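You operate a simulated robot arm through the tools that you are given. There is no shell and no other tool.

Carry out the task below with a simulated two-armed robot. There is one attempt and no reset: what you move stays moved.

TASK
Wipe the flour off the sideboard's pastry board and serve the bread roll.
Fine: yellow cloth, put back; the roll goes on the board; it is in the bread bin, whose lid ends shut. What is to be rubbed or washed off counts as gone when no trace of it is left.

It is judged by the outcome, as a careful person would: the job done as asked, and still so three seconds after it is handed in. It fails if anything else is knocked over, pushed out of place, dropped, spilled or broken. Lids that push on must go on centred and level and be pressed home; caps that screw on are set level and turned clockwise until they are tight. Flat cloth is picked up by pressing the open fingertips on it (5 to 10 N) and closing them slowly along it; thin cloth reads only 2 to 8 mm in the jaws.

THE ROBOT
Two 7-joint arms with two-finger parallel grippers on one trunk that stands fixed in place. Base frame: the origin is at the foot of the trunk, x ahead of it, y to its left, z up. Units: mm, degrees, N and s.
The left shoulder is at [71, 156, 1280], the right one opposite. Payload 3.91 kg a hand.
Tool frame (each hand has its own): the origin (TCP) lies between the finger pads and is the grasp point; the fingertips stand 30 mm ahead of it; z points along the fingers, y is the line along which they close. Largest opening 110 mm; finger width 20, thickness 10; the body of the gripper, 48 by 112 mm, starts 55 mm behind the TCP.
Orientation is told as [roll, pitch, yaw] about the base's x, y, z axes, in that order, counted from this pose: with the fingers straight down and closing along the base's y, the tool's x points along the base's -x, its y along +y and its z along -z.

THE INTERFACE
- The arms move only by the tool drive_tool. It takes "left_rows", "right_rows" or both (then of equal length, played together; a hand with none holds still); each is a list of rows, each a list of 3 entries, a list of its own where there are three numbers: the gripper command, from -1 (shut) to 1 (fully open), values between in proportion, then the shift along the base's x, y, z in units of 25 mm (1.0 is 25 mm), then the turn, a rotation vector about the base's x, y, z in units of 8 degrees (1.0 is 8 degrees). In form: [[jaw, [dx, dy, dz], [ax, ay, az]], ...]. A call has 1 to 20 rows; each row shifts and turns the commanded pose from where the row before left it. A call with a number of a shift or a turn outside -1 to 1 is refused whole. Each row takes 0.2 s and may step no farther than 50 mm and 8.6 degrees from the row before; otherwise, or with a gripper value out of range, the whole call is refused. A pose out of reach is approached as far as the arm can. The call stops where the force on the tool passes 40 N (or 10 N more than at its start, if that is more) or the arm is blocked; 0.2 s more then pass. Each finger travels about 108 mm/s and halts on what it meets, pressing with about 27 N; the grip force reading is that of the motor and also rises with nothing between the fingers. The clock runs only during rows and for 0.2 s after the last one: add rows that do not move to give the fingers time. It gives the time, the measured TCP pose, the force on the tool (base axes), the opening and the grip force at its end, in the units of the frame above (readings bear some noise), with the torque about the TCP (base axes, N m) and any sound that the robot's microphone picked up.
- Cameras (640 x 400 px; columns grow to the right, rows downward): "scene" is now at [142.2, -1, 1511.1]; the picture's right is [-0.01, -1.00, 0.00], its down [-0.54, 0.00, -0.84] and it looks along [0.84, -0.01, -0.54] (base axes); focal length 326 px, centre (320, 200). "left" rides on the left gripper at [72, -17, -103] in its tool frame; the picture's right is [0.23, 0.97, 0.00], its down [-0.76, 0.18, -0.62] and it looks along [-0.61, 0.14, 0.78] (tool axes); focal length 222 px, centre (320, 200). "right" rides on the right gripper at [72, 17, -103] in its tool frame; the picture's right is [-0.23, 0.97, 0.00], its down [-0.76, -0.18, -0.62] and it looks along [-0.61, -0.14, 0.78] (tool axes); focal length 222 px, centre (320, 200). There is no depth. A picture from a camera that has moved, and an enlarged one, comes with that camera's place and axes in the base frame and with its lens.
- snapshot(camera): a new picture of that camera. The clock stands still meanwhile.
- slide_trunk(by): slides the trunk up (or, below 0, down) by that many mm; the arms and the scene camera ride with it, the base frame stays. It gives what a move gives, with no picture.
- turn_head(pan, tilt): turns the head with the scene camera to pan (to the left, within 86 degrees either way) and tilt (down, from -29 to 69), counted from straight ahead of the robot. It gives what a move gives.
- close_up(camera, box): a new picture of the part [left, top, right, bottom] of that camera's present view, enlarged. The clock stands still meanwhile.
- close_job(): hands the job in; it is judged then, once.

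Places have to be worked out from the pictures, the camera data and where the tool is seen. Open the grippers and draw the arms clear of the work before you hand the job in, unless the task says otherwise.

The tools are called after "Request:" by a JSON object that holds its "api" and its "payload". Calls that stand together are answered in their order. drive_tool: Moves the arms, as the interface text tells. Its arguments: {"type":"object","properties":{"left_rows":{"type":"array","items":{"type":"array"}},"right_rows":{"type":"array","items":{"type":"array"}}},"required":[]} The other tools are called the same way: slide_trunk (by) slides the trunk up or down; turn_head (pan, tilt) turns the head that bears the scene camera; snapshot (camera) takes a picture; close_up (camera, box) takes an enlarged picture of a part of a camera's view; close_job () hands the job in.

At the start:

```text
clock: 0.0
left_tool_pos: [778.2, 442.8, 1301.5]
left_tool_rot: [-0.1, 0.0, 0.0]
left_force: [-0.2, 0.0, 0.0]
left_moment: [0.0, 0.0, -0.02]
left_gripper_width: 109.8
left_grip_force: 0.1
right_tool_pos: [594.8, -236.9, 1318.0]
right_tool_rot: [0.0, 0.0, 0.0]
right_force: [-0.1, 0.3, -0.1]
right_moment: [0.0, -0.01, -0.01]
right_gripper_width: 109.7
right_grip_force: 0.0
trunk travel left (down, up): [-725.0, 215.0]
head pan, tilt: [-0.5, 32.5]
```

scene: 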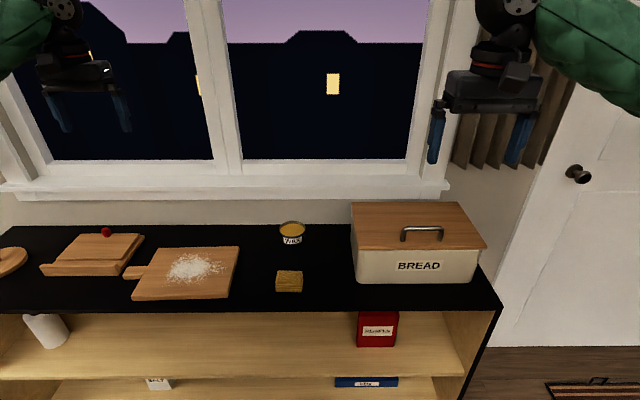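
right: 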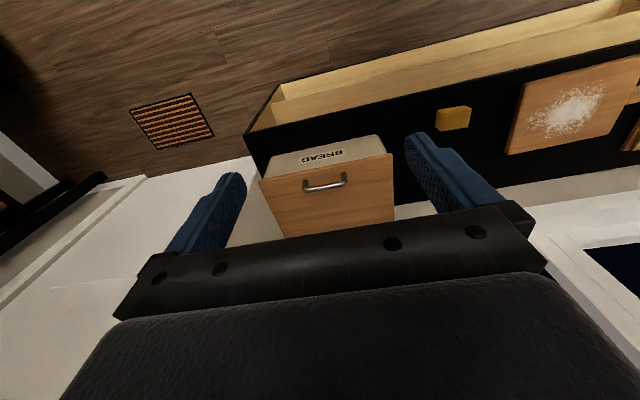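
left: 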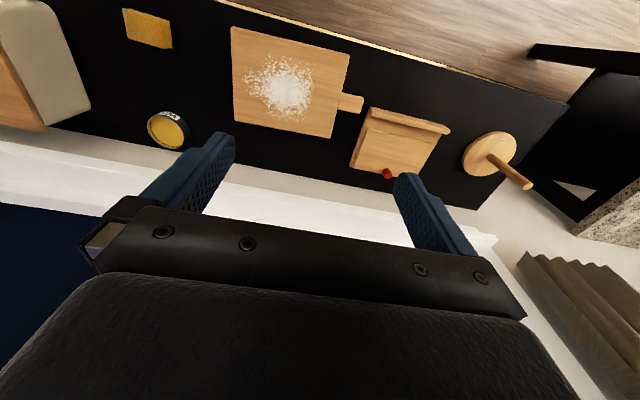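

I'll start by looking closely at the sideboard: the board, the cloth and the bread bin.

Request:
{"api": "close_up", "payload": {"camera": "scene", "box": [250, 180, 510, 342]}}

Request:
{"api": "close_up", "payload": {"camera": "scene", "box": [0, 200, 260, 362]}}

```text
2.46 times, centred on (380, 261) of scene
camera zoom: at [142.2, -1.0, 1511.1], right [-0.01, -1.0, 0.0], down [-0.54, 0.0, -0.84], along [0.84, -0.01, -0.54], focal length 803 px, centre (172, 50)
```

zoom: 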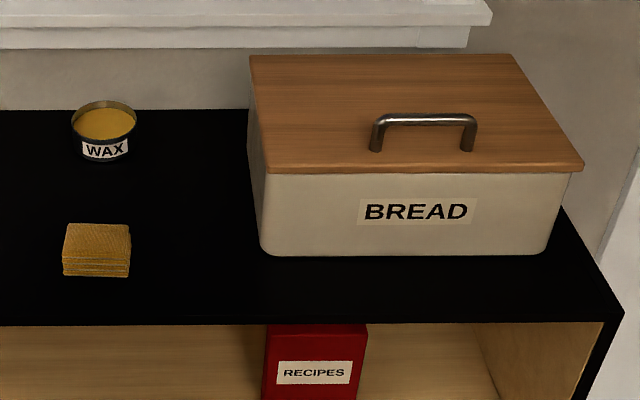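

```text
2.46 times, centred on (130, 281) of scene
camera zoom: at [142.2, -1.0, 1511.1], right [-0.01, -1.0, 0.0], down [-0.54, 0.0, -0.84], along [0.84, -0.01, -0.54], focal length 803 px, centre (788, 1)
```

zoom: 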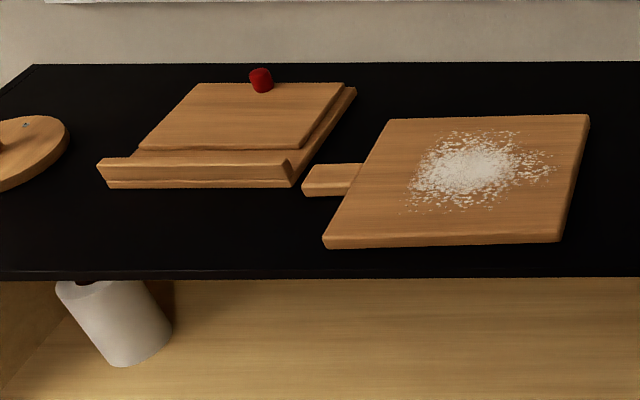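

The cloth is a folded pad near (798, 78, 820), the flour is around (852, 361, 810), and the bin is on the right with a handle near the lid's front edge. I'll zoom the hand cameras before moving anything.

Request:
{"api": "close_up", "payload": {"camera": "right", "box": [230, 100, 490, 262]}}

Request:
{"api": "close_up", "payload": {"camera": "left", "box": [100, 0, 420, 200]}}

```text
2.46 times, centred on (360, 181) of right
camera zoom: at [522.5, -220.0, 1421.8], right [0.23, 0.97, 0.0], down [0.76, -0.18, 0.62], along [0.61, -0.14, -0.78], focal length 547 px, centre (222, 247)
```

zoom: 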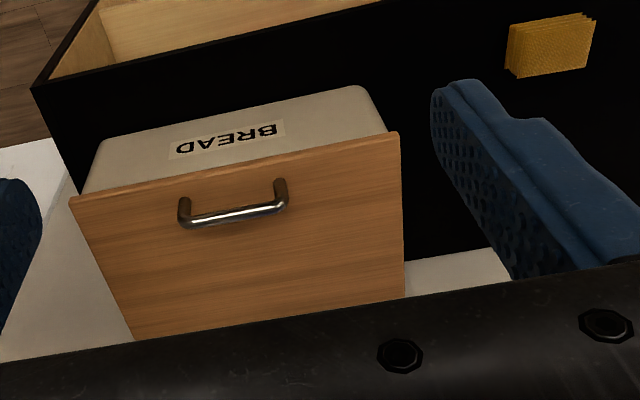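

```text
2.00 times, centred on (260, 100) of left
camera zoom: at [705.9, 426.9, 1406.6], right [-0.23, 0.97, 0.0], down [0.76, 0.18, 0.62], along [0.61, 0.14, -0.78], focal length 444 px, centre (440, 400)
```

zoom: 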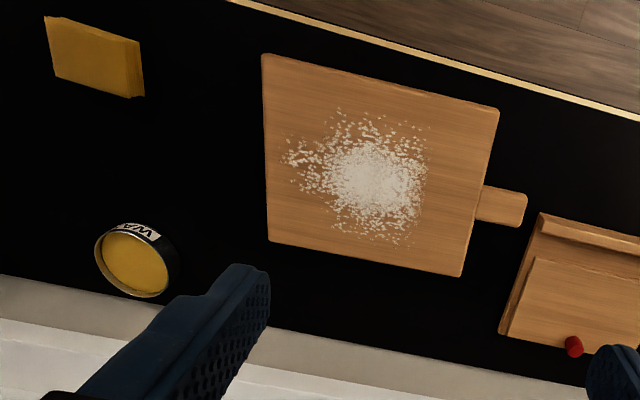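

The lid's handle sits near the front edge, which suggests a back hinge. I'll bring the left hand toward the cloth for a closer look at it.

Request:
{"api": "drive_tool", "payload": {"left_rows": [[1, [-0.2, -0.95, -0.8], [0, 0, 0]], [1, [-0.2, -0.95, -0.8], [0, 0, 0]], [1, [-0.2, -0.95, -0.8], [0, 0, 0]], [1, [-0.2, -0.95, -0.8], [0, 0, 0]], [1, [-0.2, -0.95, -0.8], [0, 0, 0]], [1, [-0.2, -0.95, -0.8], [0, 0, 0]], [1, [-0.2, -0.95, -0.8], [0, 0, 0]], [1, [-0.2, -0.95, -0.8], [0, 0, 0]], [1, [-0.2, -0.95, -0.8], [0, 0, 0]], [1, [-0.2, -0.95, -0.8], [0, 0, 0]], [1, [-0.2, -0.95, -0.8], [0, 0, 0]], [1, [-0.2, -0.95, -0.8], [0, 0, 0]], [1, [-0.2, -0.95, -0.8], [0, 0, 0]], [1, [-0.2, -0.95, -0.8], [0, 0, 0]]]}}

Request:
{"api": "snapshot", "payload": {"camera": "left"}}

Request:
{"api": "snapshot", "payload": {"camera": "scene"}}

```text
clock: 3.0
left_tool_pos: [708.9, 110.1, 1022.8]
left_tool_rot: [0.0, 0.0, 0.0]
left_force: [0.5, 0.3, -0.2]
left_moment: [0.01, -0.03, 0.01]
left_gripper_width: 109.9
left_grip_force: 0.1
right_tool_pos: [595.9, -238.3, 1316.3]
right_tool_rot: [0.0, 0.0, 0.0]
right_force: [-0.5, -0.7, 0.0]
right_moment: [0.0, 0.01, 0.01]
right_gripper_width: 110.2
right_grip_force: 0.1
trunk travel left (down, up): [-725.0, 215.0]
head pan, tilt: [-0.5, 32.5]
```

```text
taken
camera left: at [635.9, 93.1, 1127.8], right [-0.23, 0.97, 0.0], down [0.76, 0.18, 0.62], along [0.61, 0.14, -0.78], focal length 222 px, centre (320, 200)
```

left: 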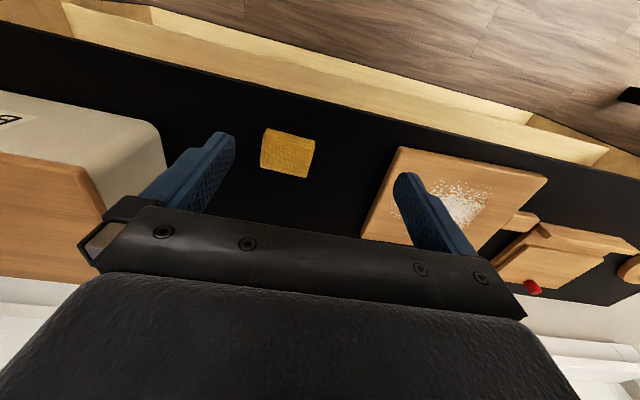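

```text
taken
camera scene: at [142.6, -1.7, 1511.1], right [-0.01, -1.0, 0.0], down [-0.54, 0.0, -0.84], along [0.84, -0.01, -0.54], focal length 326 px, centre (320, 200)
```

scene: 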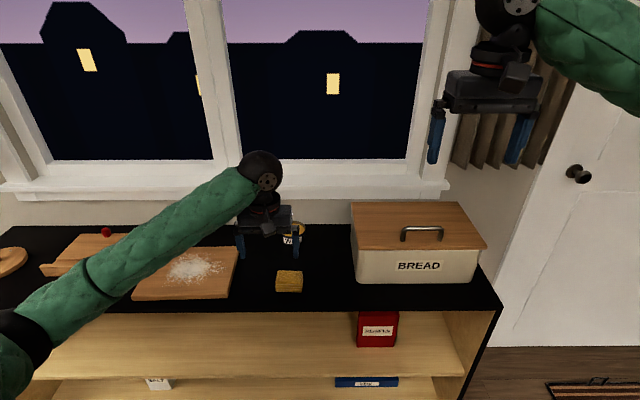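

Request:
{"api": "close_up", "payload": {"camera": "left", "box": [230, 110, 346, 182]}}

Request:
{"api": "close_up", "payload": {"camera": "scene", "box": [240, 240, 336, 300]}}

```text
5.52 times, centred on (288, 146) of left
camera zoom: at [635.9, 93.1, 1127.8], right [-0.23, 0.97, 0.0], down [0.76, 0.18, 0.62], along [0.61, 0.14, -0.78], focal length 1226 px, centre (497, 498)
```

zoom: 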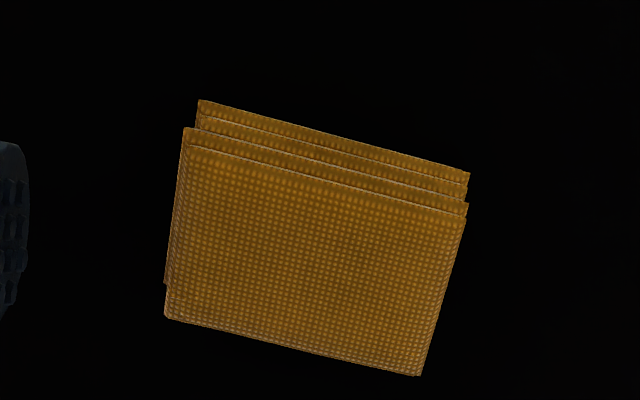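

```text
6.67 times, centred on (288, 270) of scene
camera zoom: at [142.6, -1.7, 1511.1], right [-0.01, -1.0, 0.0], down [-0.54, 0.0, -0.84], along [0.84, -0.01, -0.54], focal length 2174 px, centre (533, -267)
```

zoom: 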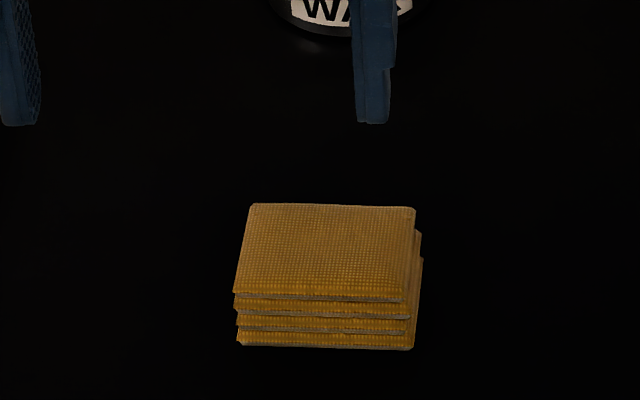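

The cloth is a 4-layer folded pad about 51 (x) × 70 (y) × 32 mm, centred near (798, 80), yawed about −2.5°, top at z≈835. I'll bring the left hand above it, yawed to match and pitched 15° forward, which gives me reach over the far side of the board.

Request:
{"api": "drive_tool", "payload": {"left_rows": [[1, [0.56, -0.2, -0.8], [0, -0.9375, 0]], [1, [0.56, -0.2, -0.8], [0, -0.9375, 0]], [1, [0.56, -0.2, -0.8], [0, 0, -0.3125]], [1, [0.56, -0.2, -0.8], [0, 0, 0]], [1, [0.56, -0.2, -0.8], [0, 0, 0]], [1, [0.56, -0.2, -0.8], [0, 0, 0]], [1, [0, 0, 0], [0, 0, 0]]]}}

Request:
{"api": "snapshot", "payload": {"camera": "scene"}}

Request:
{"api": "snapshot", "payload": {"camera": "left"}}

```text
clock: 4.6
left_tool_pos: [794.0, 80.4, 901.9]
left_tool_rot: [-0.1, -15.1, -2.5]
left_force: [-0.3, 0.6, 0.8]
left_moment: [0.01, 0.03, -0.01]
left_gripper_width: 110.0
left_grip_force: 0.1
right_tool_pos: [594.5, -237.7, 1318.7]
right_tool_rot: [0.0, 0.0, 0.0]
right_force: [-0.2, 0.6, 0.2]
right_moment: [-0.01, -0.03, -0.02]
right_gripper_width: 110.0
right_grip_force: 0.1
trunk travel left (down, up): [-725.0, 215.0]
head pan, tilt: [-0.5, 32.5]
```

```text
taken
camera scene: at [141.7, -0.8, 1511.2], right [-0.01, -1.0, 0.0], down [-0.54, 0.0, -0.84], along [0.84, -0.01, -0.54], focal length 326 px, centre (320, 200)
```

scene: 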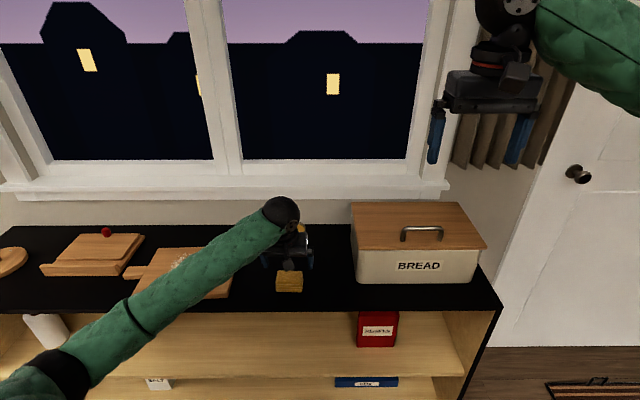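

```text
taken
camera left: at [695.6, 67.6, 984.3], right [-0.18, 0.98, -0.06], down [0.58, 0.15, 0.8], along [0.79, 0.11, -0.6], focal length 222 px, centre (320, 200)
```

left: 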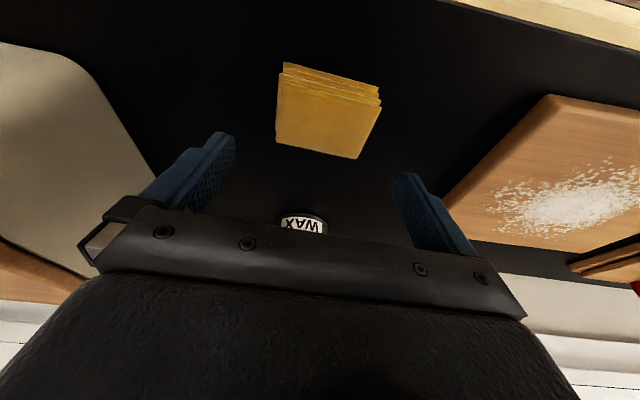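

Projection of my cloth estimate into this picture matches (centre about (324,126)). I'll descend so the fingertips straddle the pad about 4–5 mm above the sideboard, without closing yet.

Request:
{"api": "drive_tool", "payload": {"left_rows": [[1, [0, 0, -0.8], [0, 0, 0]], [1, [0, 0, -0.8], [0, 0, 0]], [1, [0, 0, -0.5], [0, 0, 0]], [1, [0, 0, -0.3], [0, 0, 0]], [1, [0, 0, 0], [0, 0, 0]]]}}

Request:
{"api": "close_up", "payload": {"camera": "left", "box": [140, 40, 460, 240]}}

Request:
{"api": "close_up", "payload": {"camera": "scene", "box": [240, 220, 352, 290]}}

```text
clock: 5.8
left_tool_pos: [792.4, 81.1, 841.7]
left_tool_rot: [0.0, -14.9, -2.5]
left_force: [-0.3, 0.5, -0.3]
left_moment: [-0.02, 0.03, -0.02]
left_gripper_width: 110.1
left_grip_force: 0.1
right_tool_pos: [594.1, -236.4, 1318.0]
right_tool_rot: [0.1, 0.0, 0.1]
right_force: [1.0, -0.4, -0.4]
right_moment: [-0.02, 0.02, 0.03]
right_gripper_width: 110.2
right_grip_force: 0.2
trunk travel left (down, up): [-725.0, 215.0]
head pan, tilt: [-0.5, 32.5]
```

```text
2.00 times, centred on (300, 140) of left
camera zoom: at [695.1, 67.9, 924.3], right [-0.18, 0.98, -0.06], down [0.58, 0.15, 0.8], along [0.79, 0.11, -0.6], focal length 444 px, centre (360, 320)
```

zoom: 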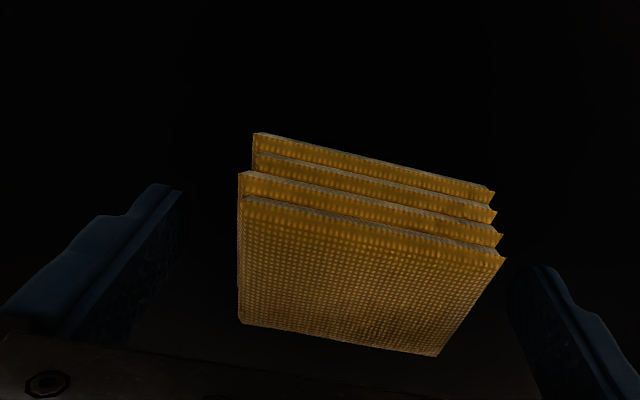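

```text
5.71 times, centred on (296, 255) of scene
camera zoom: at [142.2, -1.3, 1511.1], right [-0.01, -1.0, 0.0], down [-0.54, 0.0, -0.84], along [0.84, -0.01, -0.54], focal length 1864 px, centre (457, -114)
```

zoom: 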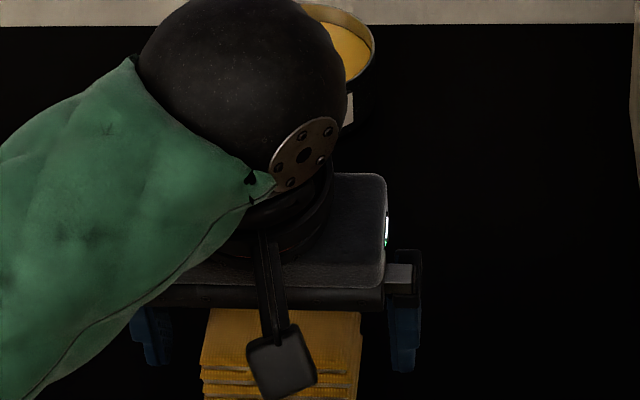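

The pad sits squarely between the fingers. I'll close slowly and watch the width.

Request:
{"api": "drive_tool", "payload": {"left_rows": [[0.7, [0, 0, 0], [0, 0, 0]], [0.5, [0, 0, 0], [0, 0, 0]], [0.4, [0, 0, 0], [0, 0, 0]], [0.3, [0, 0, 0], [0, 0, 0]], [0.2, [0, 0, 0], [0, 0, 0]], [0.1, [0, 0, 0], [0, 0, 0]], [0.1, [0, 0, 0], [0, 0, 0]]]}}

Request:
{"api": "close_up", "payload": {"camera": "left", "box": [140, 40, 460, 240]}}

```text
clock: 7.4
left_tool_pos: [793.0, 80.9, 842.5]
left_tool_rot: [-0.1, -14.9, -2.4]
left_force: [-0.6, 0.3, -0.2]
left_moment: [0.01, -0.01, 0.01]
left_gripper_width: 74.4
left_grip_force: 26.8
right_tool_pos: [594.8, -237.7, 1318.1]
right_tool_rot: [0.0, 0.0, 0.0]
right_force: [-0.8, 0.4, -0.3]
right_moment: [0.0, 0.01, 0.01]
right_gripper_width: 109.6
right_grip_force: 0.0
trunk travel left (down, up): [-725.0, 215.0]
head pan, tilt: [-0.5, 32.5]
```

```text
2.00 times, centred on (300, 140) of left
camera zoom: at [695.1, 68.0, 924.5], right [-0.18, 0.98, -0.06], down [0.58, 0.15, 0.8], along [0.79, 0.11, -0.6], focal length 444 px, centre (360, 320)
```

zoom: 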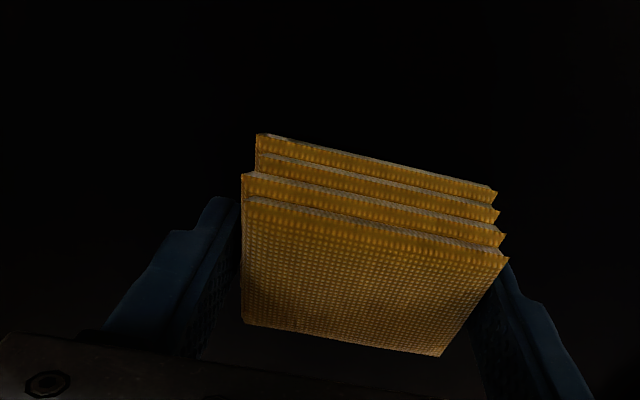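

Gripped at 74.4 mm, 27 N (a firm pad). I'll lift straight up and check it comes along level.

Request:
{"api": "drive_tool", "payload": {"left_rows": [[0, [0, 0, 0.4], [0, 0, 0]], [0, [0, 0, 0.8], [0, 0, 0]], [0, [0, 0, 0.8], [0, 0, 0]], [0, [0, 0, 0], [0, 0, 0]]]}}

Request:
{"api": "snapshot", "payload": {"camera": "left"}}

Request:
{"api": "close_up", "payload": {"camera": "scene", "box": [240, 220, 352, 290]}}

```text
clock: 8.4
left_tool_pos: [793.0, 79.9, 891.5]
left_tool_rot: [-0.1, -14.8, -2.5]
left_force: [0.2, 0.1, -0.5]
left_moment: [-0.01, 0.0, 0.03]
left_gripper_width: 74.5
left_grip_force: 27.3
right_tool_pos: [594.6, -236.6, 1317.0]
right_tool_rot: [0.0, 0.0, 0.0]
right_force: [0.3, 0.6, 0.2]
right_moment: [0.01, 0.01, 0.0]
right_gripper_width: 109.8
right_grip_force: 0.1
trunk travel left (down, up): [-725.0, 215.0]
head pan, tilt: [-0.5, 32.5]
```

```text
taken
camera left: at [695.2, 66.8, 974.3], right [-0.18, 0.98, -0.06], down [0.58, 0.15, 0.8], along [0.79, 0.11, -0.6], focal length 222 px, centre (320, 200)
```

left: 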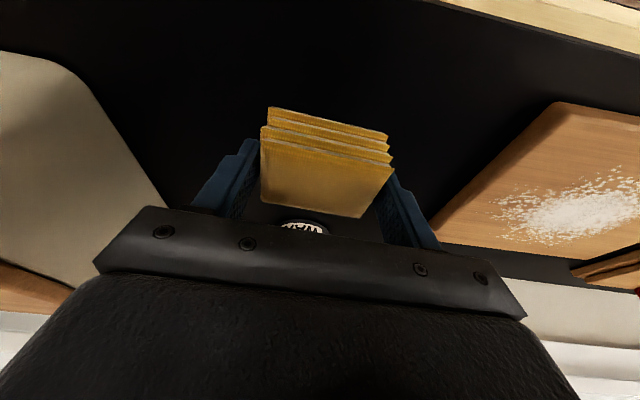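

```text
5.71 times, centred on (296, 255) of scene
camera zoom: at [142.4, -1.1, 1511.1], right [-0.01, -1.0, 0.0], down [-0.54, 0.0, -0.84], along [0.84, -0.01, -0.54], focal length 1864 px, centre (457, -114)
```

zoom: 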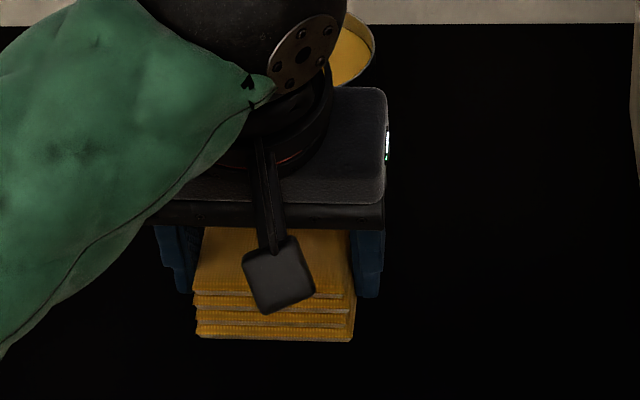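

The pad is held level and its bottom is about 8 mm below the fingertips. I'll carry it over to the near right part of the board, staying about 35 mm above it.

Request:
{"api": "drive_tool", "payload": {"left_rows": [[0, [-0.05, 0.9, 0.2], [0, 0, 0]], [0, [-0.05, 0.9, 0.0], [0, 0, 0]], [0, [-0.05, 0.9, 0.0], [0, 0, 0]], [0, [-0.05, 0.9, 0.0], [0, 0, 0]], [0, [-0.05, 0.9, 0.0], [0, 0, 0]], [0, [-0.05, 0.9, 0.0], [0, 0, 0]], [0, [-0.05, 0.9, 0.0], [0, 0, 0]], [0, [-0.05, 0.9, 0.0], [0, 0, 0]], [0, [-0.05, 0.9, 0.0], [0, 0, 0]], [0, [-0.05, 0.3, 0.0], [0, 0, 0]], [0, [0, 0, 0], [0, 0, 0]]]}}

Request:
{"api": "snapshot", "payload": {"camera": "left"}}

Request:
{"api": "snapshot", "payload": {"camera": "scene"}}

```text
clock: 10.8
left_tool_pos: [780.4, 292.8, 895.5]
left_tool_rot: [-0.2, -14.9, -2.5]
left_force: [-0.6, -0.5, -0.7]
left_moment: [0.02, -0.01, 0.04]
left_gripper_width: 74.5
left_grip_force: 27.1
right_tool_pos: [594.2, -237.2, 1318.0]
right_tool_rot: [0.0, 0.0, 0.1]
right_force: [0.2, 0.6, 0.2]
right_moment: [0.0, -0.01, -0.01]
right_gripper_width: 110.0
right_grip_force: 0.0
trunk travel left (down, up): [-725.0, 215.0]
head pan, tilt: [-0.5, 32.5]
```

```text
taken
camera left: at [683.0, 278.6, 979.3], right [-0.18, 0.98, -0.06], down [0.58, 0.15, 0.8], along [0.79, 0.11, -0.6], focal length 222 px, centre (320, 200)
```

left: 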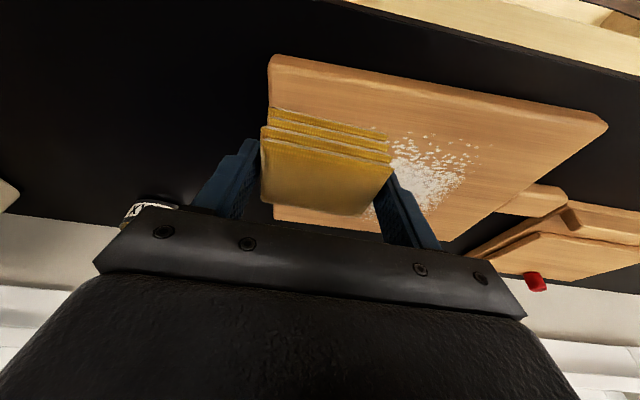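

```text
taken
camera scene: at [142.2, -1.0, 1511.1], right [-0.01, -1.0, 0.0], down [-0.54, 0.0, -0.84], along [0.84, -0.01, -0.54], focal length 326 px, centre (320, 200)
```

scene: 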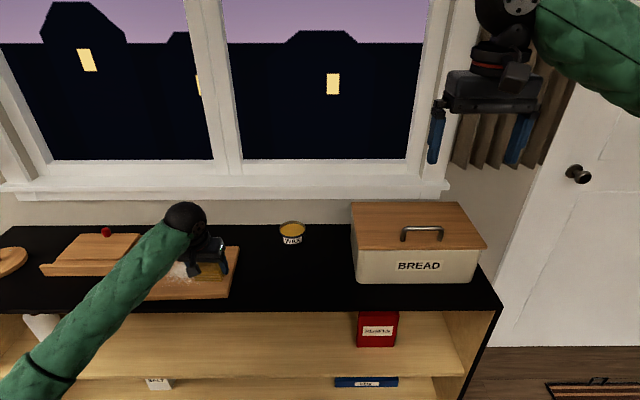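

Over the board's near-right area. I'll lower gently until the pad touches the board.

Request:
{"api": "drive_tool", "payload": {"left_rows": [[0, [0, 0, -0.6], [0, 0, 0]], [0, [0, 0, -0.5], [0, 0, 0]], [0, [0, 0, -0.2], [0, 0, 0]], [0, [0, 0, 0], [0, 0, 0]]]}}

```text
clock: 11.8
left_tool_pos: [780.5, 291.0, 863.5]
left_tool_rot: [0.0, -14.9, -2.4]
left_force: [-0.1, 0.6, -0.6]
left_moment: [0.01, -0.02, 0.01]
left_gripper_width: 74.4
left_grip_force: 26.6
right_tool_pos: [594.6, -237.3, 1318.0]
right_tool_rot: [0.0, 0.0, 0.0]
right_force: [0.7, -0.6, -0.4]
right_moment: [-0.02, 0.0, -0.02]
right_gripper_width: 110.0
right_grip_force: 0.1
trunk travel left (down, up): [-725.0, 215.0]
head pan, tilt: [-0.5, 32.5]
```

No contact yet at TCP z=863.5; continuing down in about 2 mm steps.

Request:
{"api": "drive_tool", "payload": {"left_rows": [[0, [0, 0, -0.1], [0, 0, 0]], [0, [0, 0, -0.1], [0, 0, 0]], [0, [0, 0, 0], [0, 0, 0]]]}}

```text
clock: 12.6
left_tool_pos: [781.5, 290.6, 863.5]
left_tool_rot: [0.0, -15.3, -2.4]
left_force: [4.6, 1.8, 32.9]
left_moment: [0.09, 0.14, -0.03]
left_gripper_width: 74.5
left_grip_force: 26.9
right_tool_pos: [593.2, -237.9, 1319.1]
right_tool_rot: [0.0, -0.1, 0.1]
right_force: [-0.3, 1.2, 0.4]
right_moment: [-0.03, 0.02, 0.0]
right_gripper_width: 110.1
right_grip_force: 0.1
trunk travel left (down, up): [-725.0, 215.0]
head pan, tilt: [-0.5, 32.5]
```

Contact at TCP z≈863; 5 mm of command gave 33 N (about 7 N/mm). I'll back off about 3.3 mm to a light wiping pressure.

Request:
{"api": "drive_tool", "payload": {"left_rows": [[0, [0, 0, 0.13], [0, 0, 0]], [0, [0, 0, 0], [0, 0, 0]]]}}

```text
clock: 13.2
left_tool_pos: [780.3, 292.2, 862.6]
left_tool_rot: [0.0, -15.0, -2.5]
left_force: [6.8, 2.5, 22.9]
left_moment: [0.08, -0.43, 0.02]
left_gripper_width: 74.4
left_grip_force: 27.1
right_tool_pos: [594.6, -236.8, 1318.1]
right_tool_rot: [0.0, 0.0, -0.1]
right_force: [-0.6, 0.9, -0.2]
right_moment: [0.01, 0.02, -0.01]
right_gripper_width: 110.2
right_grip_force: 0.2
trunk travel left (down, up): [-725.0, 215.0]
head pan, tilt: [-0.5, 32.5]
```

Request:
{"api": "drive_tool", "payload": {"left_rows": [[0, [0, 0, 0.06], [0, 0, 0]], [0, [0, 0, 0], [0, 0, 0]]]}}

```text
clock: 13.8
left_tool_pos: [780.9, 292.3, 862.6]
left_tool_rot: [0.1, -14.8, -2.6]
left_force: [3.4, 3.6, 10.6]
left_moment: [0.09, -0.31, 0.03]
left_gripper_width: 74.5
left_grip_force: 27.0
right_tool_pos: [594.3, -237.8, 1317.8]
right_tool_rot: [0.0, 0.0, 0.0]
right_force: [0.1, 0.0, -0.2]
right_moment: [0.03, 0.02, 0.03]
right_gripper_width: 110.0
right_grip_force: 0.0
trunk travel left (down, up): [-725.0, 215.0]
head pan, tilt: [-0.5, 32.5]
```

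About 10 N of pressure. First wiping stroke to the left along y.

Request:
{"api": "drive_tool", "payload": {"left_rows": [[0, [0, -0.24, 0], [0, 0, 0]], [0, [0, 0.6, 0], [0, 0, 0]], [0, [0, 0.6, 0], [0, 0, 0]], [0, [0, 0.6, 0], [0, 0, 0]], [0, [0, 0.6, 0], [0, 0, 0]], [0, [0, 0, 0], [0, 0, 0]]]}}

Request:
{"api": "snapshot", "payload": {"camera": "left"}}

Request:
{"api": "close_up", "payload": {"camera": "scene", "box": [120, 230, 264, 320]}}

```text
clock: 15.2
left_tool_pos: [779.8, 344.7, 863.3]
left_tool_rot: [0.0, -14.9, -2.4]
left_force: [0.1, 0.7, 0.0]
left_moment: [0.01, 0.01, 0.0]
left_gripper_width: 74.3
left_grip_force: 27.5
right_tool_pos: [595.7, -237.3, 1318.1]
right_tool_rot: [-0.1, 0.1, 0.0]
right_force: [0.5, -0.5, 0.3]
right_moment: [-0.01, -0.01, 0.01]
right_gripper_width: 110.0
right_grip_force: 0.1
trunk travel left (down, up): [-725.0, 215.0]
head pan, tilt: [-0.5, 32.5]
```

```text
taken
camera left: at [682.0, 331.7, 947.1], right [-0.18, 0.98, -0.06], down [0.58, 0.15, 0.8], along [0.79, 0.11, -0.6], focal length 222 px, centre (320, 200)
```

left: 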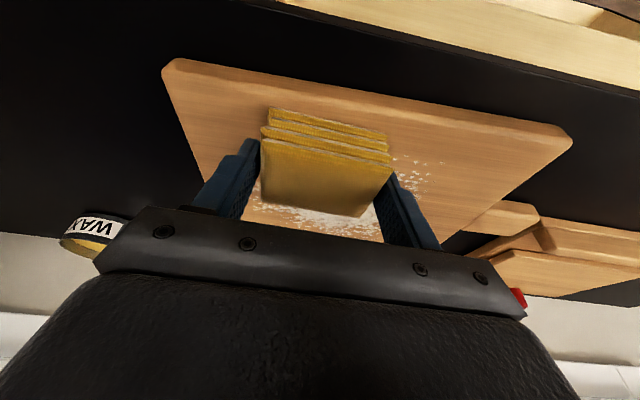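

```text
4.44 times, centred on (192, 275) of scene
camera zoom: at [142.4, -1.5, 1511.1], right [-0.01, -1.0, 0.0], down [-0.54, 0.0, -0.84], along [0.84, -0.01, -0.54], focal length 1449 px, centre (889, -133)
```

zoom: 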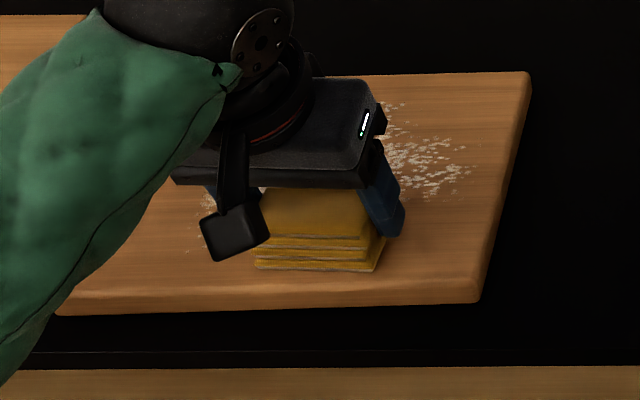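

The pressure faded (0 N at z=863.3). I'll press down a bit again while finishing this stroke.

Request:
{"api": "drive_tool", "payload": {"left_rows": [[0, [0, 0, -0.1], [0, 0, 0]], [0, [0, 0, 0], [0, 0, 0]]]}}

```text
clock: 15.8
left_tool_pos: [778.8, 345.6, 862.7]
left_tool_rot: [0.0, -15.1, -2.5]
left_force: [2.4, 0.1, 11.4]
left_moment: [0.02, 0.07, 0.0]
left_gripper_width: 74.5
left_grip_force: 27.3
right_tool_pos: [594.7, -236.8, 1319.5]
right_tool_rot: [-0.1, 0.0, 0.0]
right_force: [-0.2, -0.2, -0.3]
right_moment: [0.0, 0.0, -0.01]
right_gripper_width: 110.3
right_grip_force: 0.0
trunk travel left (down, up): [-725.0, 215.0]
head pan, tilt: [-0.5, 32.5]
```

11 N now. Continuing the stroke left to y≈440.

Request:
{"api": "drive_tool", "payload": {"left_rows": [[0, [0, 0.64, -0.02], [0, 0, 0]], [0, [0, 0.64, -0.02], [0, 0, 0]], [0, [0, 0.64, -0.02], [0, 0, 0]], [0, [0, 0.64, 0], [0, 0, 0]], [0, [0, 0.64, 0], [0, 0, 0]], [0, [0, 0.64, 0], [0, 0, 0]]]}}

Request:
{"api": "snapshot", "payload": {"camera": "left"}}

```text
clock: 17.3
left_tool_pos: [782.9, 439.8, 862.5]
left_tool_rot: [-0.2, -15.2, -2.4]
left_force: [-3.9, -10.7, 22.8]
left_moment: [0.09, 0.45, 0.16]
left_gripper_width: 74.3
left_grip_force: 27.0
right_tool_pos: [593.0, -237.0, 1318.4]
right_tool_rot: [-0.1, 0.0, 0.2]
right_force: [0.8, 0.2, 0.0]
right_moment: [-0.03, 0.03, 0.01]
right_gripper_width: 109.9
right_grip_force: 0.0
trunk travel left (down, up): [-725.0, 215.0]
head pan, tilt: [-0.5, 32.5]
stopped in row 6 (left hand): the force on the tool passed its limit at 41 N (the readings are from after the stop); the commanded pose is now the measured one
```

```text
taken
camera left: at [683.8, 427.1, 945.4], right [-0.18, 0.98, -0.06], down [0.58, 0.16, 0.8], along [0.8, 0.1, -0.59], focal length 222 px, centre (320, 200)
```

left: 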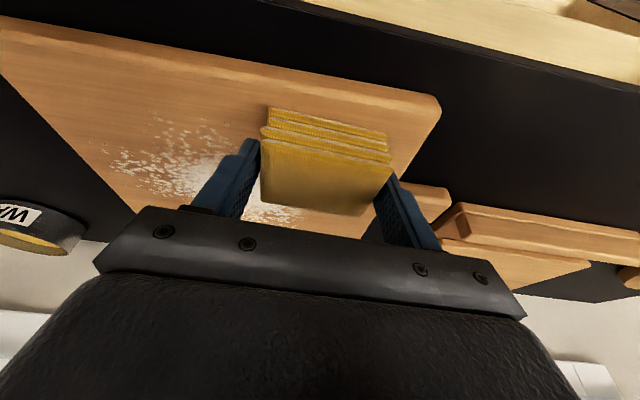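

The force climbed too high near the end (more pressing than wanted). I'll check the state and the board's position in the scene view.

Request:
{"api": "close_up", "payload": {"camera": "scene", "box": [100, 230, 260, 330]}}

Request:
{"api": "drive_tool", "payload": {"left_rows": [[0, [0, 0, 0.04], [0, 0, 0]], [0, [0, 0, 0], [0, 0, 0]]]}}

```text
4.00 times, centred on (180, 280) of scene
camera zoom: at [140.7, -1.5, 1511.0], right [-0.01, -1.0, 0.0], down [-0.54, 0.0, -0.84], along [0.84, -0.01, -0.54], focal length 1304 px, centre (880, -120)
```

zoom: 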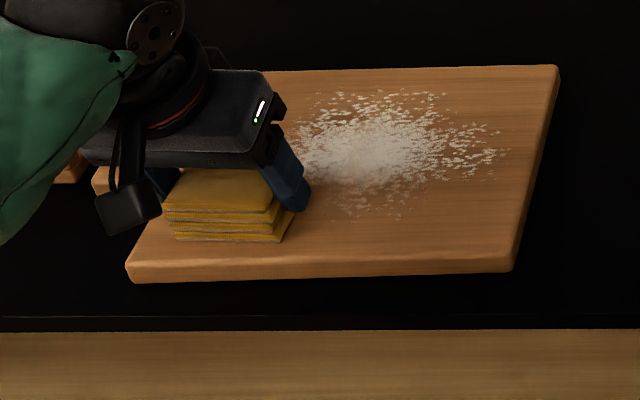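

```text
clock: 17.9
left_tool_pos: [783.2, 440.2, 863.1]
left_tool_rot: [-0.1, -15.2, -2.5]
left_force: [3.7, -5.3, 20.2]
left_moment: [-0.21, -0.15, -0.08]
left_gripper_width: 74.2
left_grip_force: 26.8
right_tool_pos: [593.2, -238.1, 1317.8]
right_tool_rot: [0.1, 0.0, 0.0]
right_force: [0.6, 0.1, -0.7]
right_moment: [0.02, 0.02, 0.02]
right_gripper_width: 110.3
right_grip_force: 0.1
trunk travel left (down, up): [-725.0, 215.0]
head pan, tilt: [-0.5, 32.5]
```

The flour so far is only thinned at the near edge. Pressure is now 20 N; I'll ease slightly, shift deeper and stroke back to the right.

Request:
{"api": "drive_tool", "payload": {"left_rows": [[0, [0.6, 0, 0.04], [0, 0, 0]], [0, [0, -0.6, 0], [0, 0, 0]], [0, [0, -0.6, 0], [0, 0, 0]], [0, [0, -0.6, 0], [0, 0, 0]], [0, [0, -0.6, 0], [0, 0, 0]], [0, [0, -0.6, 0], [0, 0, 0]]]}}

```text
clock: 19.3
left_tool_pos: [796.4, 365.0, 863.4]
left_tool_rot: [-0.1, -15.1, -2.5]
left_force: [0.5, 3.3, 10.9]
left_moment: [0.22, -0.11, 0.01]
left_gripper_width: 74.3
left_grip_force: 27.6
right_tool_pos: [592.2, -236.9, 1318.1]
right_tool_rot: [0.0, 0.1, 0.1]
right_force: [-0.4, -0.6, -0.1]
right_moment: [-0.01, 0.02, -0.01]
right_gripper_width: 109.9
right_grip_force: 0.0
trunk travel left (down, up): [-725.0, 215.0]
head pan, tilt: [-0.5, 32.5]
```

Pressure is at 11 N mid-stroke, good. Continuing to the right end, then shifting deeper.

Request:
{"api": "drive_tool", "payload": {"left_rows": [[0, [0, -0.6, -0.02], [0, 0, 0]], [0, [0, -0.6, -0.02], [0, 0, 0]], [0, [0, -0.6, -0.02], [0, 0, 0]], [0, [0, -0.6, 0], [0, 0, 0]], [0, [0, -0.6, 0], [0, 0, 0]], [0, [0, 0, 0], [0, 0, 0]]]}}

Request:
{"api": "close_up", "payload": {"camera": "scene", "box": [100, 230, 260, 330]}}

```text
clock: 20.7
left_tool_pos: [796.6, 289.4, 863.3]
left_tool_rot: [0.0, -15.2, -2.5]
left_force: [1.2, 10.4, 24.9]
left_moment: [0.44, -0.09, 0.08]
left_gripper_width: 74.3
left_grip_force: 27.0
right_tool_pos: [593.2, -237.5, 1318.7]
right_tool_rot: [0.0, 0.0, 0.0]
right_force: [-0.2, 0.0, -0.5]
right_moment: [-0.01, 0.0, -0.02]
right_gripper_width: 110.1
right_grip_force: 0.1
trunk travel left (down, up): [-725.0, 215.0]
head pan, tilt: [-0.5, 32.5]
```

```text
4.00 times, centred on (180, 280) of scene
camera zoom: at [140.0, -0.9, 1511.5], right [-0.01, -1.0, 0.0], down [-0.54, 0.0, -0.84], along [0.84, -0.01, -0.54], focal length 1304 px, centre (880, -120)
```

zoom: 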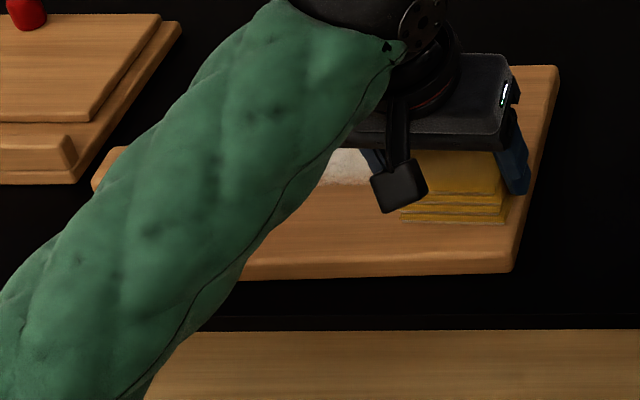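

The near swath comes away clean and the board hasn't shifted. Next swath: x +25 and stroke to the left with slightly less pressure.

Request:
{"api": "drive_tool", "payload": {"left_rows": [[0, [0.9, 0, 0.04], [0, 0, 0]], [0, [0, 0.6, 0], [0, 0, 0]], [0, [0, 0.6, 0], [0, 0, 0]], [0, [0, 0.6, 0], [0, 0, 0]], [0, [0, 0.6, 0], [0, 0, 0]], [0, [0, 0.6, 0], [0, 0, 0]]]}}

```text
clock: 22.1
left_tool_pos: [819.0, 366.5, 861.7]
left_tool_rot: [0.0, -15.0, -2.4]
left_force: [0.5, -1.5, 9.7]
left_moment: [-0.19, -0.12, 0.01]
left_gripper_width: 74.3
left_grip_force: 26.9
right_tool_pos: [593.4, -236.8, 1318.0]
right_tool_rot: [0.0, 0.0, 0.0]
right_force: [-0.5, 0.4, -0.4]
right_moment: [-0.03, 0.0, 0.03]
right_gripper_width: 110.3
right_grip_force: 0.2
trunk travel left (down, up): [-725.0, 215.0]
head pan, tilt: [-0.5, 32.5]
```

Request:
{"api": "drive_tool", "payload": {"left_rows": [[0, [0, 0.6, -0.02], [0, 0, 0]], [0, [0, 0.6, -0.01], [0, 0, 0]], [0, [0, 0.6, 0], [0, 0, 0]], [0, [0, 0.6, 0], [0, 0, 0]], [0, [0, 0.6, 0], [0, 0, 0]], [0, [0, 0, 0], [0, 0, 0]]]}}

Request:
{"api": "close_up", "payload": {"camera": "scene", "box": [100, 230, 260, 330]}}

```text
clock: 23.5
left_tool_pos: [818.6, 439.2, 862.1]
left_tool_rot: [0.0, -15.2, -2.5]
left_force: [0.7, -8.2, 21.9]
left_moment: [-0.35, -0.05, -0.04]
left_gripper_width: 74.1
left_grip_force: 26.9
right_tool_pos: [592.8, -237.9, 1318.2]
right_tool_rot: [0.2, -0.1, 0.0]
right_force: [-0.3, -0.2, -0.4]
right_moment: [-0.03, 0.03, 0.03]
right_gripper_width: 109.8
right_grip_force: 0.0
trunk travel left (down, up): [-725.0, 215.0]
head pan, tilt: [-0.5, 32.5]
```

```text
4.00 times, centred on (180, 280) of scene
camera zoom: at [140.2, -3.0, 1511.4], right [-0.01, -1.0, 0.0], down [-0.54, 0.01, -0.84], along [0.84, -0.01, -0.54], focal length 1304 px, centre (880, -120)
```

zoom: 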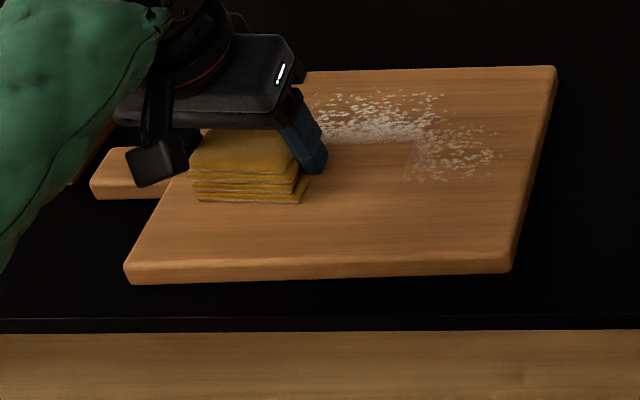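

Clear progress; a patch remains at the right where pressure was light. Next swath at x≈843, stroking right.

Request:
{"api": "drive_tool", "payload": {"left_rows": [[0, [0.9, 0, 0.02], [0, 0, 0]], [0, [0, -0.6, 0], [0, 0, 0]], [0, [0, -0.6, 0], [0, 0, 0]], [0, [0, -0.6, 0], [0, 0, 0]], [0, [0, -0.6, 0], [0, 0, 0]], [0, [0, -0.6, 0], [0, 0, 0]]]}}

```text
clock: 24.9
left_tool_pos: [841.6, 365.2, 863.3]
left_tool_rot: [-0.2, -15.1, -2.4]
left_force: [0.5, 7.4, 22.1]
left_moment: [0.49, -0.16, 0.03]
left_gripper_width: 74.0
left_grip_force: 27.1
right_tool_pos: [593.4, -236.7, 1318.7]
right_tool_rot: [0.1, 0.0, -0.1]
right_force: [-0.2, -0.4, -0.5]
right_moment: [-0.01, 0.01, 0.02]
right_gripper_width: 109.7
right_grip_force: 0.1
trunk travel left (down, up): [-725.0, 215.0]
head pan, tilt: [-0.5, 32.5]
```

Request:
{"api": "drive_tool", "payload": {"left_rows": [[0, [0, -0.6, 0], [0, 0, 0]], [0, [0, -0.6, 0], [0, 0, 0]], [0, [0, -0.6, 0], [0, 0, 0]], [0, [0, -0.6, 0], [0, 0, 0]], [0, [0, -0.6, 0], [0, 0, 0]], [0, [0, 0, 0], [0, 0, 0]]]}}

Request:
{"api": "close_up", "payload": {"camera": "scene", "box": [100, 230, 260, 330]}}

Request:
{"api": "snapshot", "payload": {"camera": "left"}}

```text
clock: 26.3
left_tool_pos: [841.7, 289.7, 863.2]
left_tool_rot: [-0.1, -15.0, -2.5]
left_force: [-1.0, 6.3, 17.7]
left_moment: [0.31, -0.04, 0.1]
left_gripper_width: 74.4
left_grip_force: 26.9
right_tool_pos: [592.7, -237.1, 1318.8]
right_tool_rot: [0.0, 0.1, -0.1]
right_force: [0.4, 0.1, 0.2]
right_moment: [0.02, 0.0, 0.0]
right_gripper_width: 110.1
right_grip_force: 0.1
trunk travel left (down, up): [-725.0, 215.0]
head pan, tilt: [-0.5, 32.5]
```

```text
4.00 times, centred on (180, 280) of scene
camera zoom: at [140.3, -1.1, 1511.4], right [-0.01, -1.0, 0.0], down [-0.54, 0.0, -0.84], along [0.84, -0.01, -0.54], focal length 1304 px, centre (880, -120)
```

zoom: 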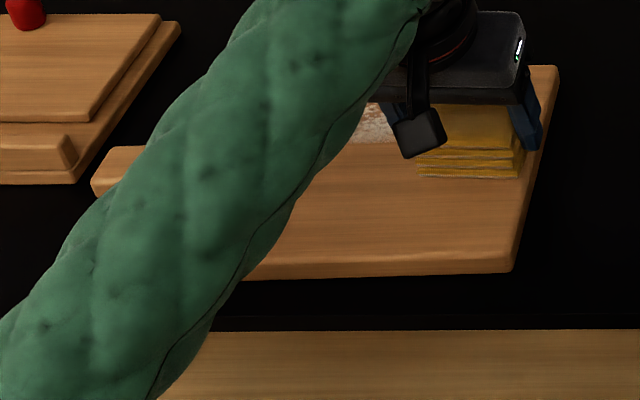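

```text
taken
camera left: at [743.5, 277.3, 945.2], right [-0.18, 0.98, -0.06], down [0.58, 0.15, 0.8], along [0.8, 0.11, -0.6], focal length 222 px, centre (320, 200)
```

left: 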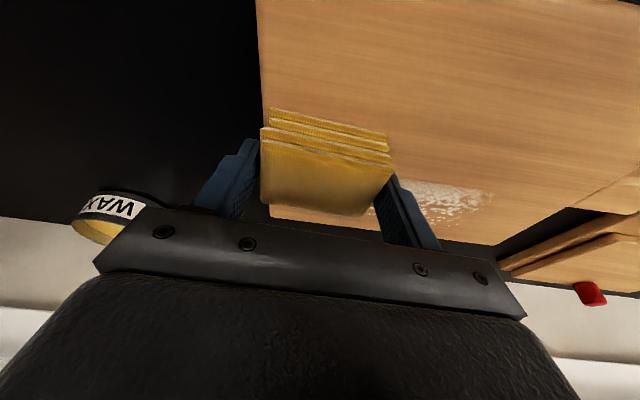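

Good. Next swath: x≈866, stroke left at the same pressure.

Request:
{"api": "drive_tool", "payload": {"left_rows": [[0, [0.9, 0, 0.0], [0, 0, 0]], [0, [0, 0.6, 0], [0, 0, 0]], [0, [0, 0.6, 0], [0, 0, 0]], [0, [0, 0.6, 0], [0, 0, 0]], [0, [0, 0.6, 0], [0, 0, 0]], [0, [0, 0.6, 0], [0, 0, 0]]]}}

```text
clock: 27.7
left_tool_pos: [865.0, 366.9, 862.1]
left_tool_rot: [-0.1, -15.2, -2.5]
left_force: [0.3, -4.1, 12.2]
left_moment: [-0.2, -0.17, -0.03]
left_gripper_width: 74.3
left_grip_force: 27.3
right_tool_pos: [593.7, -237.8, 1318.0]
right_tool_rot: [0.0, 0.0, 0.1]
right_force: [-0.3, 0.1, 0.2]
right_moment: [0.01, 0.01, 0.01]
right_gripper_width: 109.8
right_grip_force: 0.1
trunk travel left (down, up): [-725.0, 215.0]
head pan, tilt: [-0.5, 32.5]
```

Request:
{"api": "drive_tool", "payload": {"left_rows": [[0, [0, 0.6, 0], [0, 0, 0]], [0, [0, 0.6, 0], [0, 0, 0]], [0, [0, 0.6, 0], [0, 0, 0]], [0, [0, 0.6, 0], [0, 0, 0]], [0, [0, 0.6, 0], [0, 0, 0]], [0, [0, 0, 0], [0, 0, 0]]]}}

Request:
{"api": "close_up", "payload": {"camera": "scene", "box": [100, 230, 260, 330]}}

```text
clock: 29.1
left_tool_pos: [864.6, 441.3, 862.7]
left_tool_rot: [0.0, -14.9, -2.4]
left_force: [-1.1, -1.5, 10.7]
left_moment: [-0.13, -0.09, -0.07]
left_gripper_width: 74.3
left_grip_force: 26.8
right_tool_pos: [594.6, -238.1, 1317.4]
right_tool_rot: [0.0, 0.1, 0.0]
right_force: [-0.3, 0.2, -0.3]
right_moment: [0.02, 0.01, 0.0]
right_gripper_width: 110.0
right_grip_force: 0.0
trunk travel left (down, up): [-725.0, 215.0]
head pan, tilt: [-0.5, 32.5]
```

```text
4.00 times, centred on (180, 280) of scene
camera zoom: at [141.2, -2.0, 1511.2], right [-0.01, -1.0, 0.0], down [-0.54, 0.01, -0.84], along [0.84, -0.01, -0.54], focal length 1304 px, centre (880, -120)
```

zoom: 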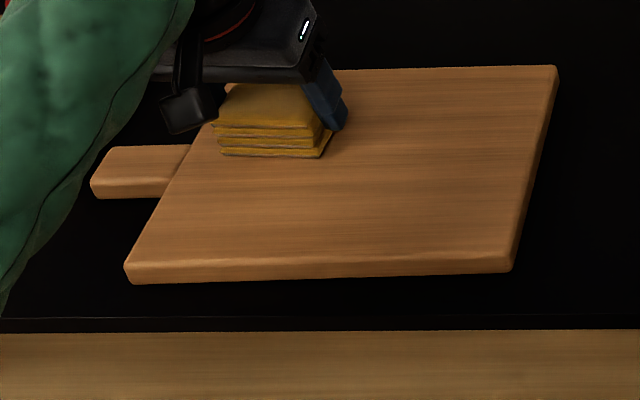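

The visible board is clean. One more swath at x≈888 for the far edge, stroking right.

Request:
{"api": "drive_tool", "payload": {"left_rows": [[0, [0.9, 0, -0.02], [0, 0, 0]], [0, [0, -0.6, 0], [0, 0, 0]], [0, [0, -0.6, 0], [0, 0, 0]], [0, [0, -0.6, 0], [0, 0, 0]], [0, [0, -0.6, 0], [0, 0, 0]], [0, [0, -0.6, 0], [0, 0, 0]]]}}

```text
clock: 30.5
left_tool_pos: [887.5, 364.9, 862.8]
left_tool_rot: [-0.1, -15.1, -2.4]
left_force: [0.3, 6.2, 17.5]
left_moment: [0.36, -0.06, -0.06]
left_gripper_width: 74.5
left_grip_force: 26.4
right_tool_pos: [593.1, -238.2, 1320.0]
right_tool_rot: [-0.1, 0.1, -0.1]
right_force: [-0.2, 0.3, 0.7]
right_moment: [-0.03, -0.01, -0.01]
right_gripper_width: 110.1
right_grip_force: 0.0
trunk travel left (down, up): [-725.0, 215.0]
head pan, tilt: [-0.5, 32.5]
```

Request:
{"api": "drive_tool", "payload": {"left_rows": [[0, [0, -0.6, 0], [0, 0, 0]], [0, [0, -0.6, 0], [0, 0, 0]], [0, [0, -0.6, 0], [0, 0, 0]], [0, [0, -0.6, 0], [0, 0, 0]], [0, [0, 0, 0], [0, 0, 0]], [0, [-0.4, 0, 0.6], [0, 0, 0]], [0, [0, 0, 0.9], [0, 0, 0]], [0, [0, 0, 0], [0, 0, 0]]]}}

Request:
{"api": "close_up", "payload": {"camera": "scene", "box": [100, 230, 260, 330]}}

Request:
{"api": "snapshot", "payload": {"camera": "left"}}

```text
clock: 32.3
left_tool_pos: [877.4, 305.0, 899.5]
left_tool_rot: [-0.1, -15.0, -2.4]
left_force: [-0.2, -0.2, -0.6]
left_moment: [0.04, -0.02, 0.0]
left_gripper_width: 74.3
left_grip_force: 27.1
right_tool_pos: [595.1, -237.2, 1316.8]
right_tool_rot: [-0.1, 0.1, 0.0]
right_force: [0.1, -0.2, 0.3]
right_moment: [0.01, 0.01, 0.01]
right_gripper_width: 109.8
right_grip_force: 0.1
trunk travel left (down, up): [-725.0, 215.0]
head pan, tilt: [-0.5, 32.5]
```

```text
4.00 times, centred on (180, 280) of scene
camera zoom: at [142.8, -0.9, 1511.0], right [-0.01, -1.0, 0.0], down [-0.54, 0.0, -0.84], along [0.84, -0.01, -0.54], focal length 1304 px, centre (880, -120)
```

zoom: 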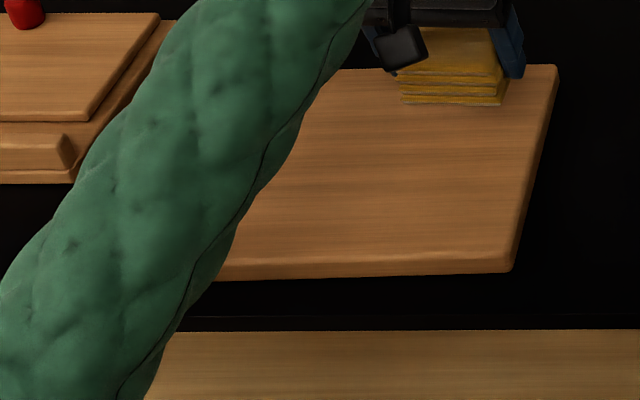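

```text
taken
camera left: at [779.9, 291.8, 982.1], right [-0.18, 0.98, -0.06], down [0.58, 0.15, 0.8], along [0.79, 0.11, -0.6], focal length 222 px, centre (320, 200)
```

left: 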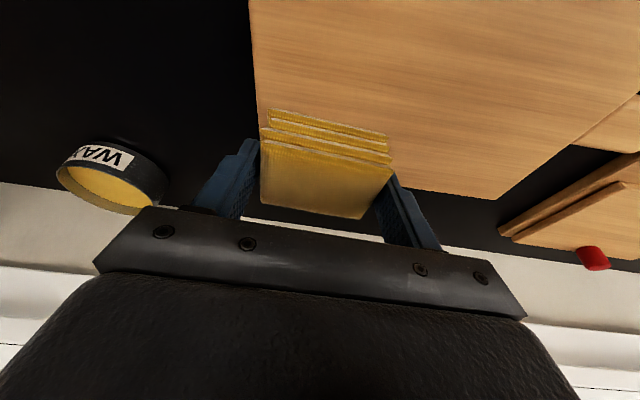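

Clean so far where visible. I'll carry the cloth back above its original spot and check the whole board before putting the cloth down.

Request:
{"api": "drive_tool", "payload": {"left_rows": [[0, [-0.34, -0.9, 0], [0, 0, 0]], [0, [-0.34, -0.9, 0], [0, 0, 0]], [0, [-0.34, -0.9, 0], [0, 0, 0]], [0, [-0.34, -0.9, 0], [0, 0, 0]], [0, [-0.34, -0.9, 0], [0, 0, 0]], [0, [-0.34, -0.9, 0], [0, 0, 0]], [0, [-0.34, -0.9, 0], [0, 0, 0]], [0, [-0.34, -0.9, 0], [0, 0, 0]], [0, [-0.34, -0.9, 0], [0, 0, 0]], [0, [-0.32, -0.884, 0], [0, 0, 0]], [0, [0, 0, 0], [0, 0, 0]]]}}

Request:
{"api": "close_up", "payload": {"camera": "left", "box": [400, 60, 640, 210]}}

Request:
{"api": "close_up", "payload": {"camera": "scene", "box": [100, 230, 260, 330]}}

```text
clock: 34.7
left_tool_pos: [793.5, 81.7, 899.1]
left_tool_rot: [-0.1, -15.0, -2.4]
left_force: [0.3, -0.7, -0.6]
left_moment: [-0.02, 0.0, 0.01]
left_gripper_width: 74.2
left_grip_force: 26.9
right_tool_pos: [594.6, -236.5, 1318.8]
right_tool_rot: [0.0, 0.0, 0.0]
right_force: [-1.2, 0.3, -0.7]
right_moment: [0.01, -0.02, 0.03]
right_gripper_width: 110.2
right_grip_force: 0.1
trunk travel left (down, up): [-725.0, 215.0]
head pan, tilt: [-0.5, 32.5]
```

```text
2.67 times, centred on (520, 135) of left
camera zoom: at [696.0, 68.2, 981.4], right [-0.18, 0.98, -0.06], down [0.58, 0.15, 0.8], along [0.79, 0.11, -0.6], focal length 592 px, centre (-213, 373)
```

zoom: 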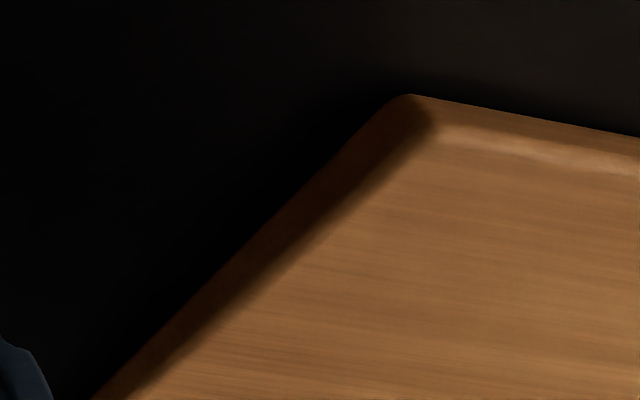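

```text
4.00 times, centred on (180, 280) of scene
camera zoom: at [142.3, -0.6, 1511.1], right [-0.01, -1.0, 0.0], down [-0.54, 0.0, -0.84], along [0.84, -0.01, -0.54], focal length 1304 px, centre (880, -120)
```

zoom: 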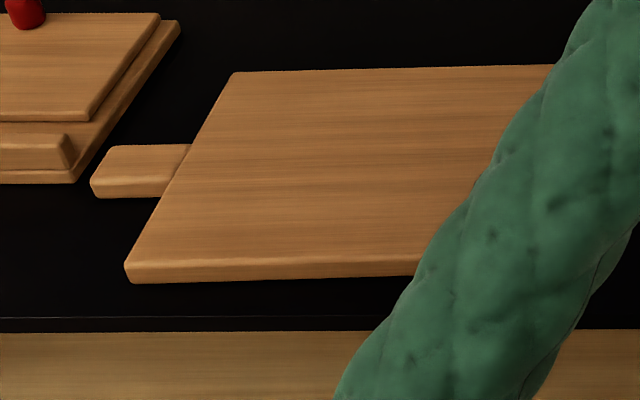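

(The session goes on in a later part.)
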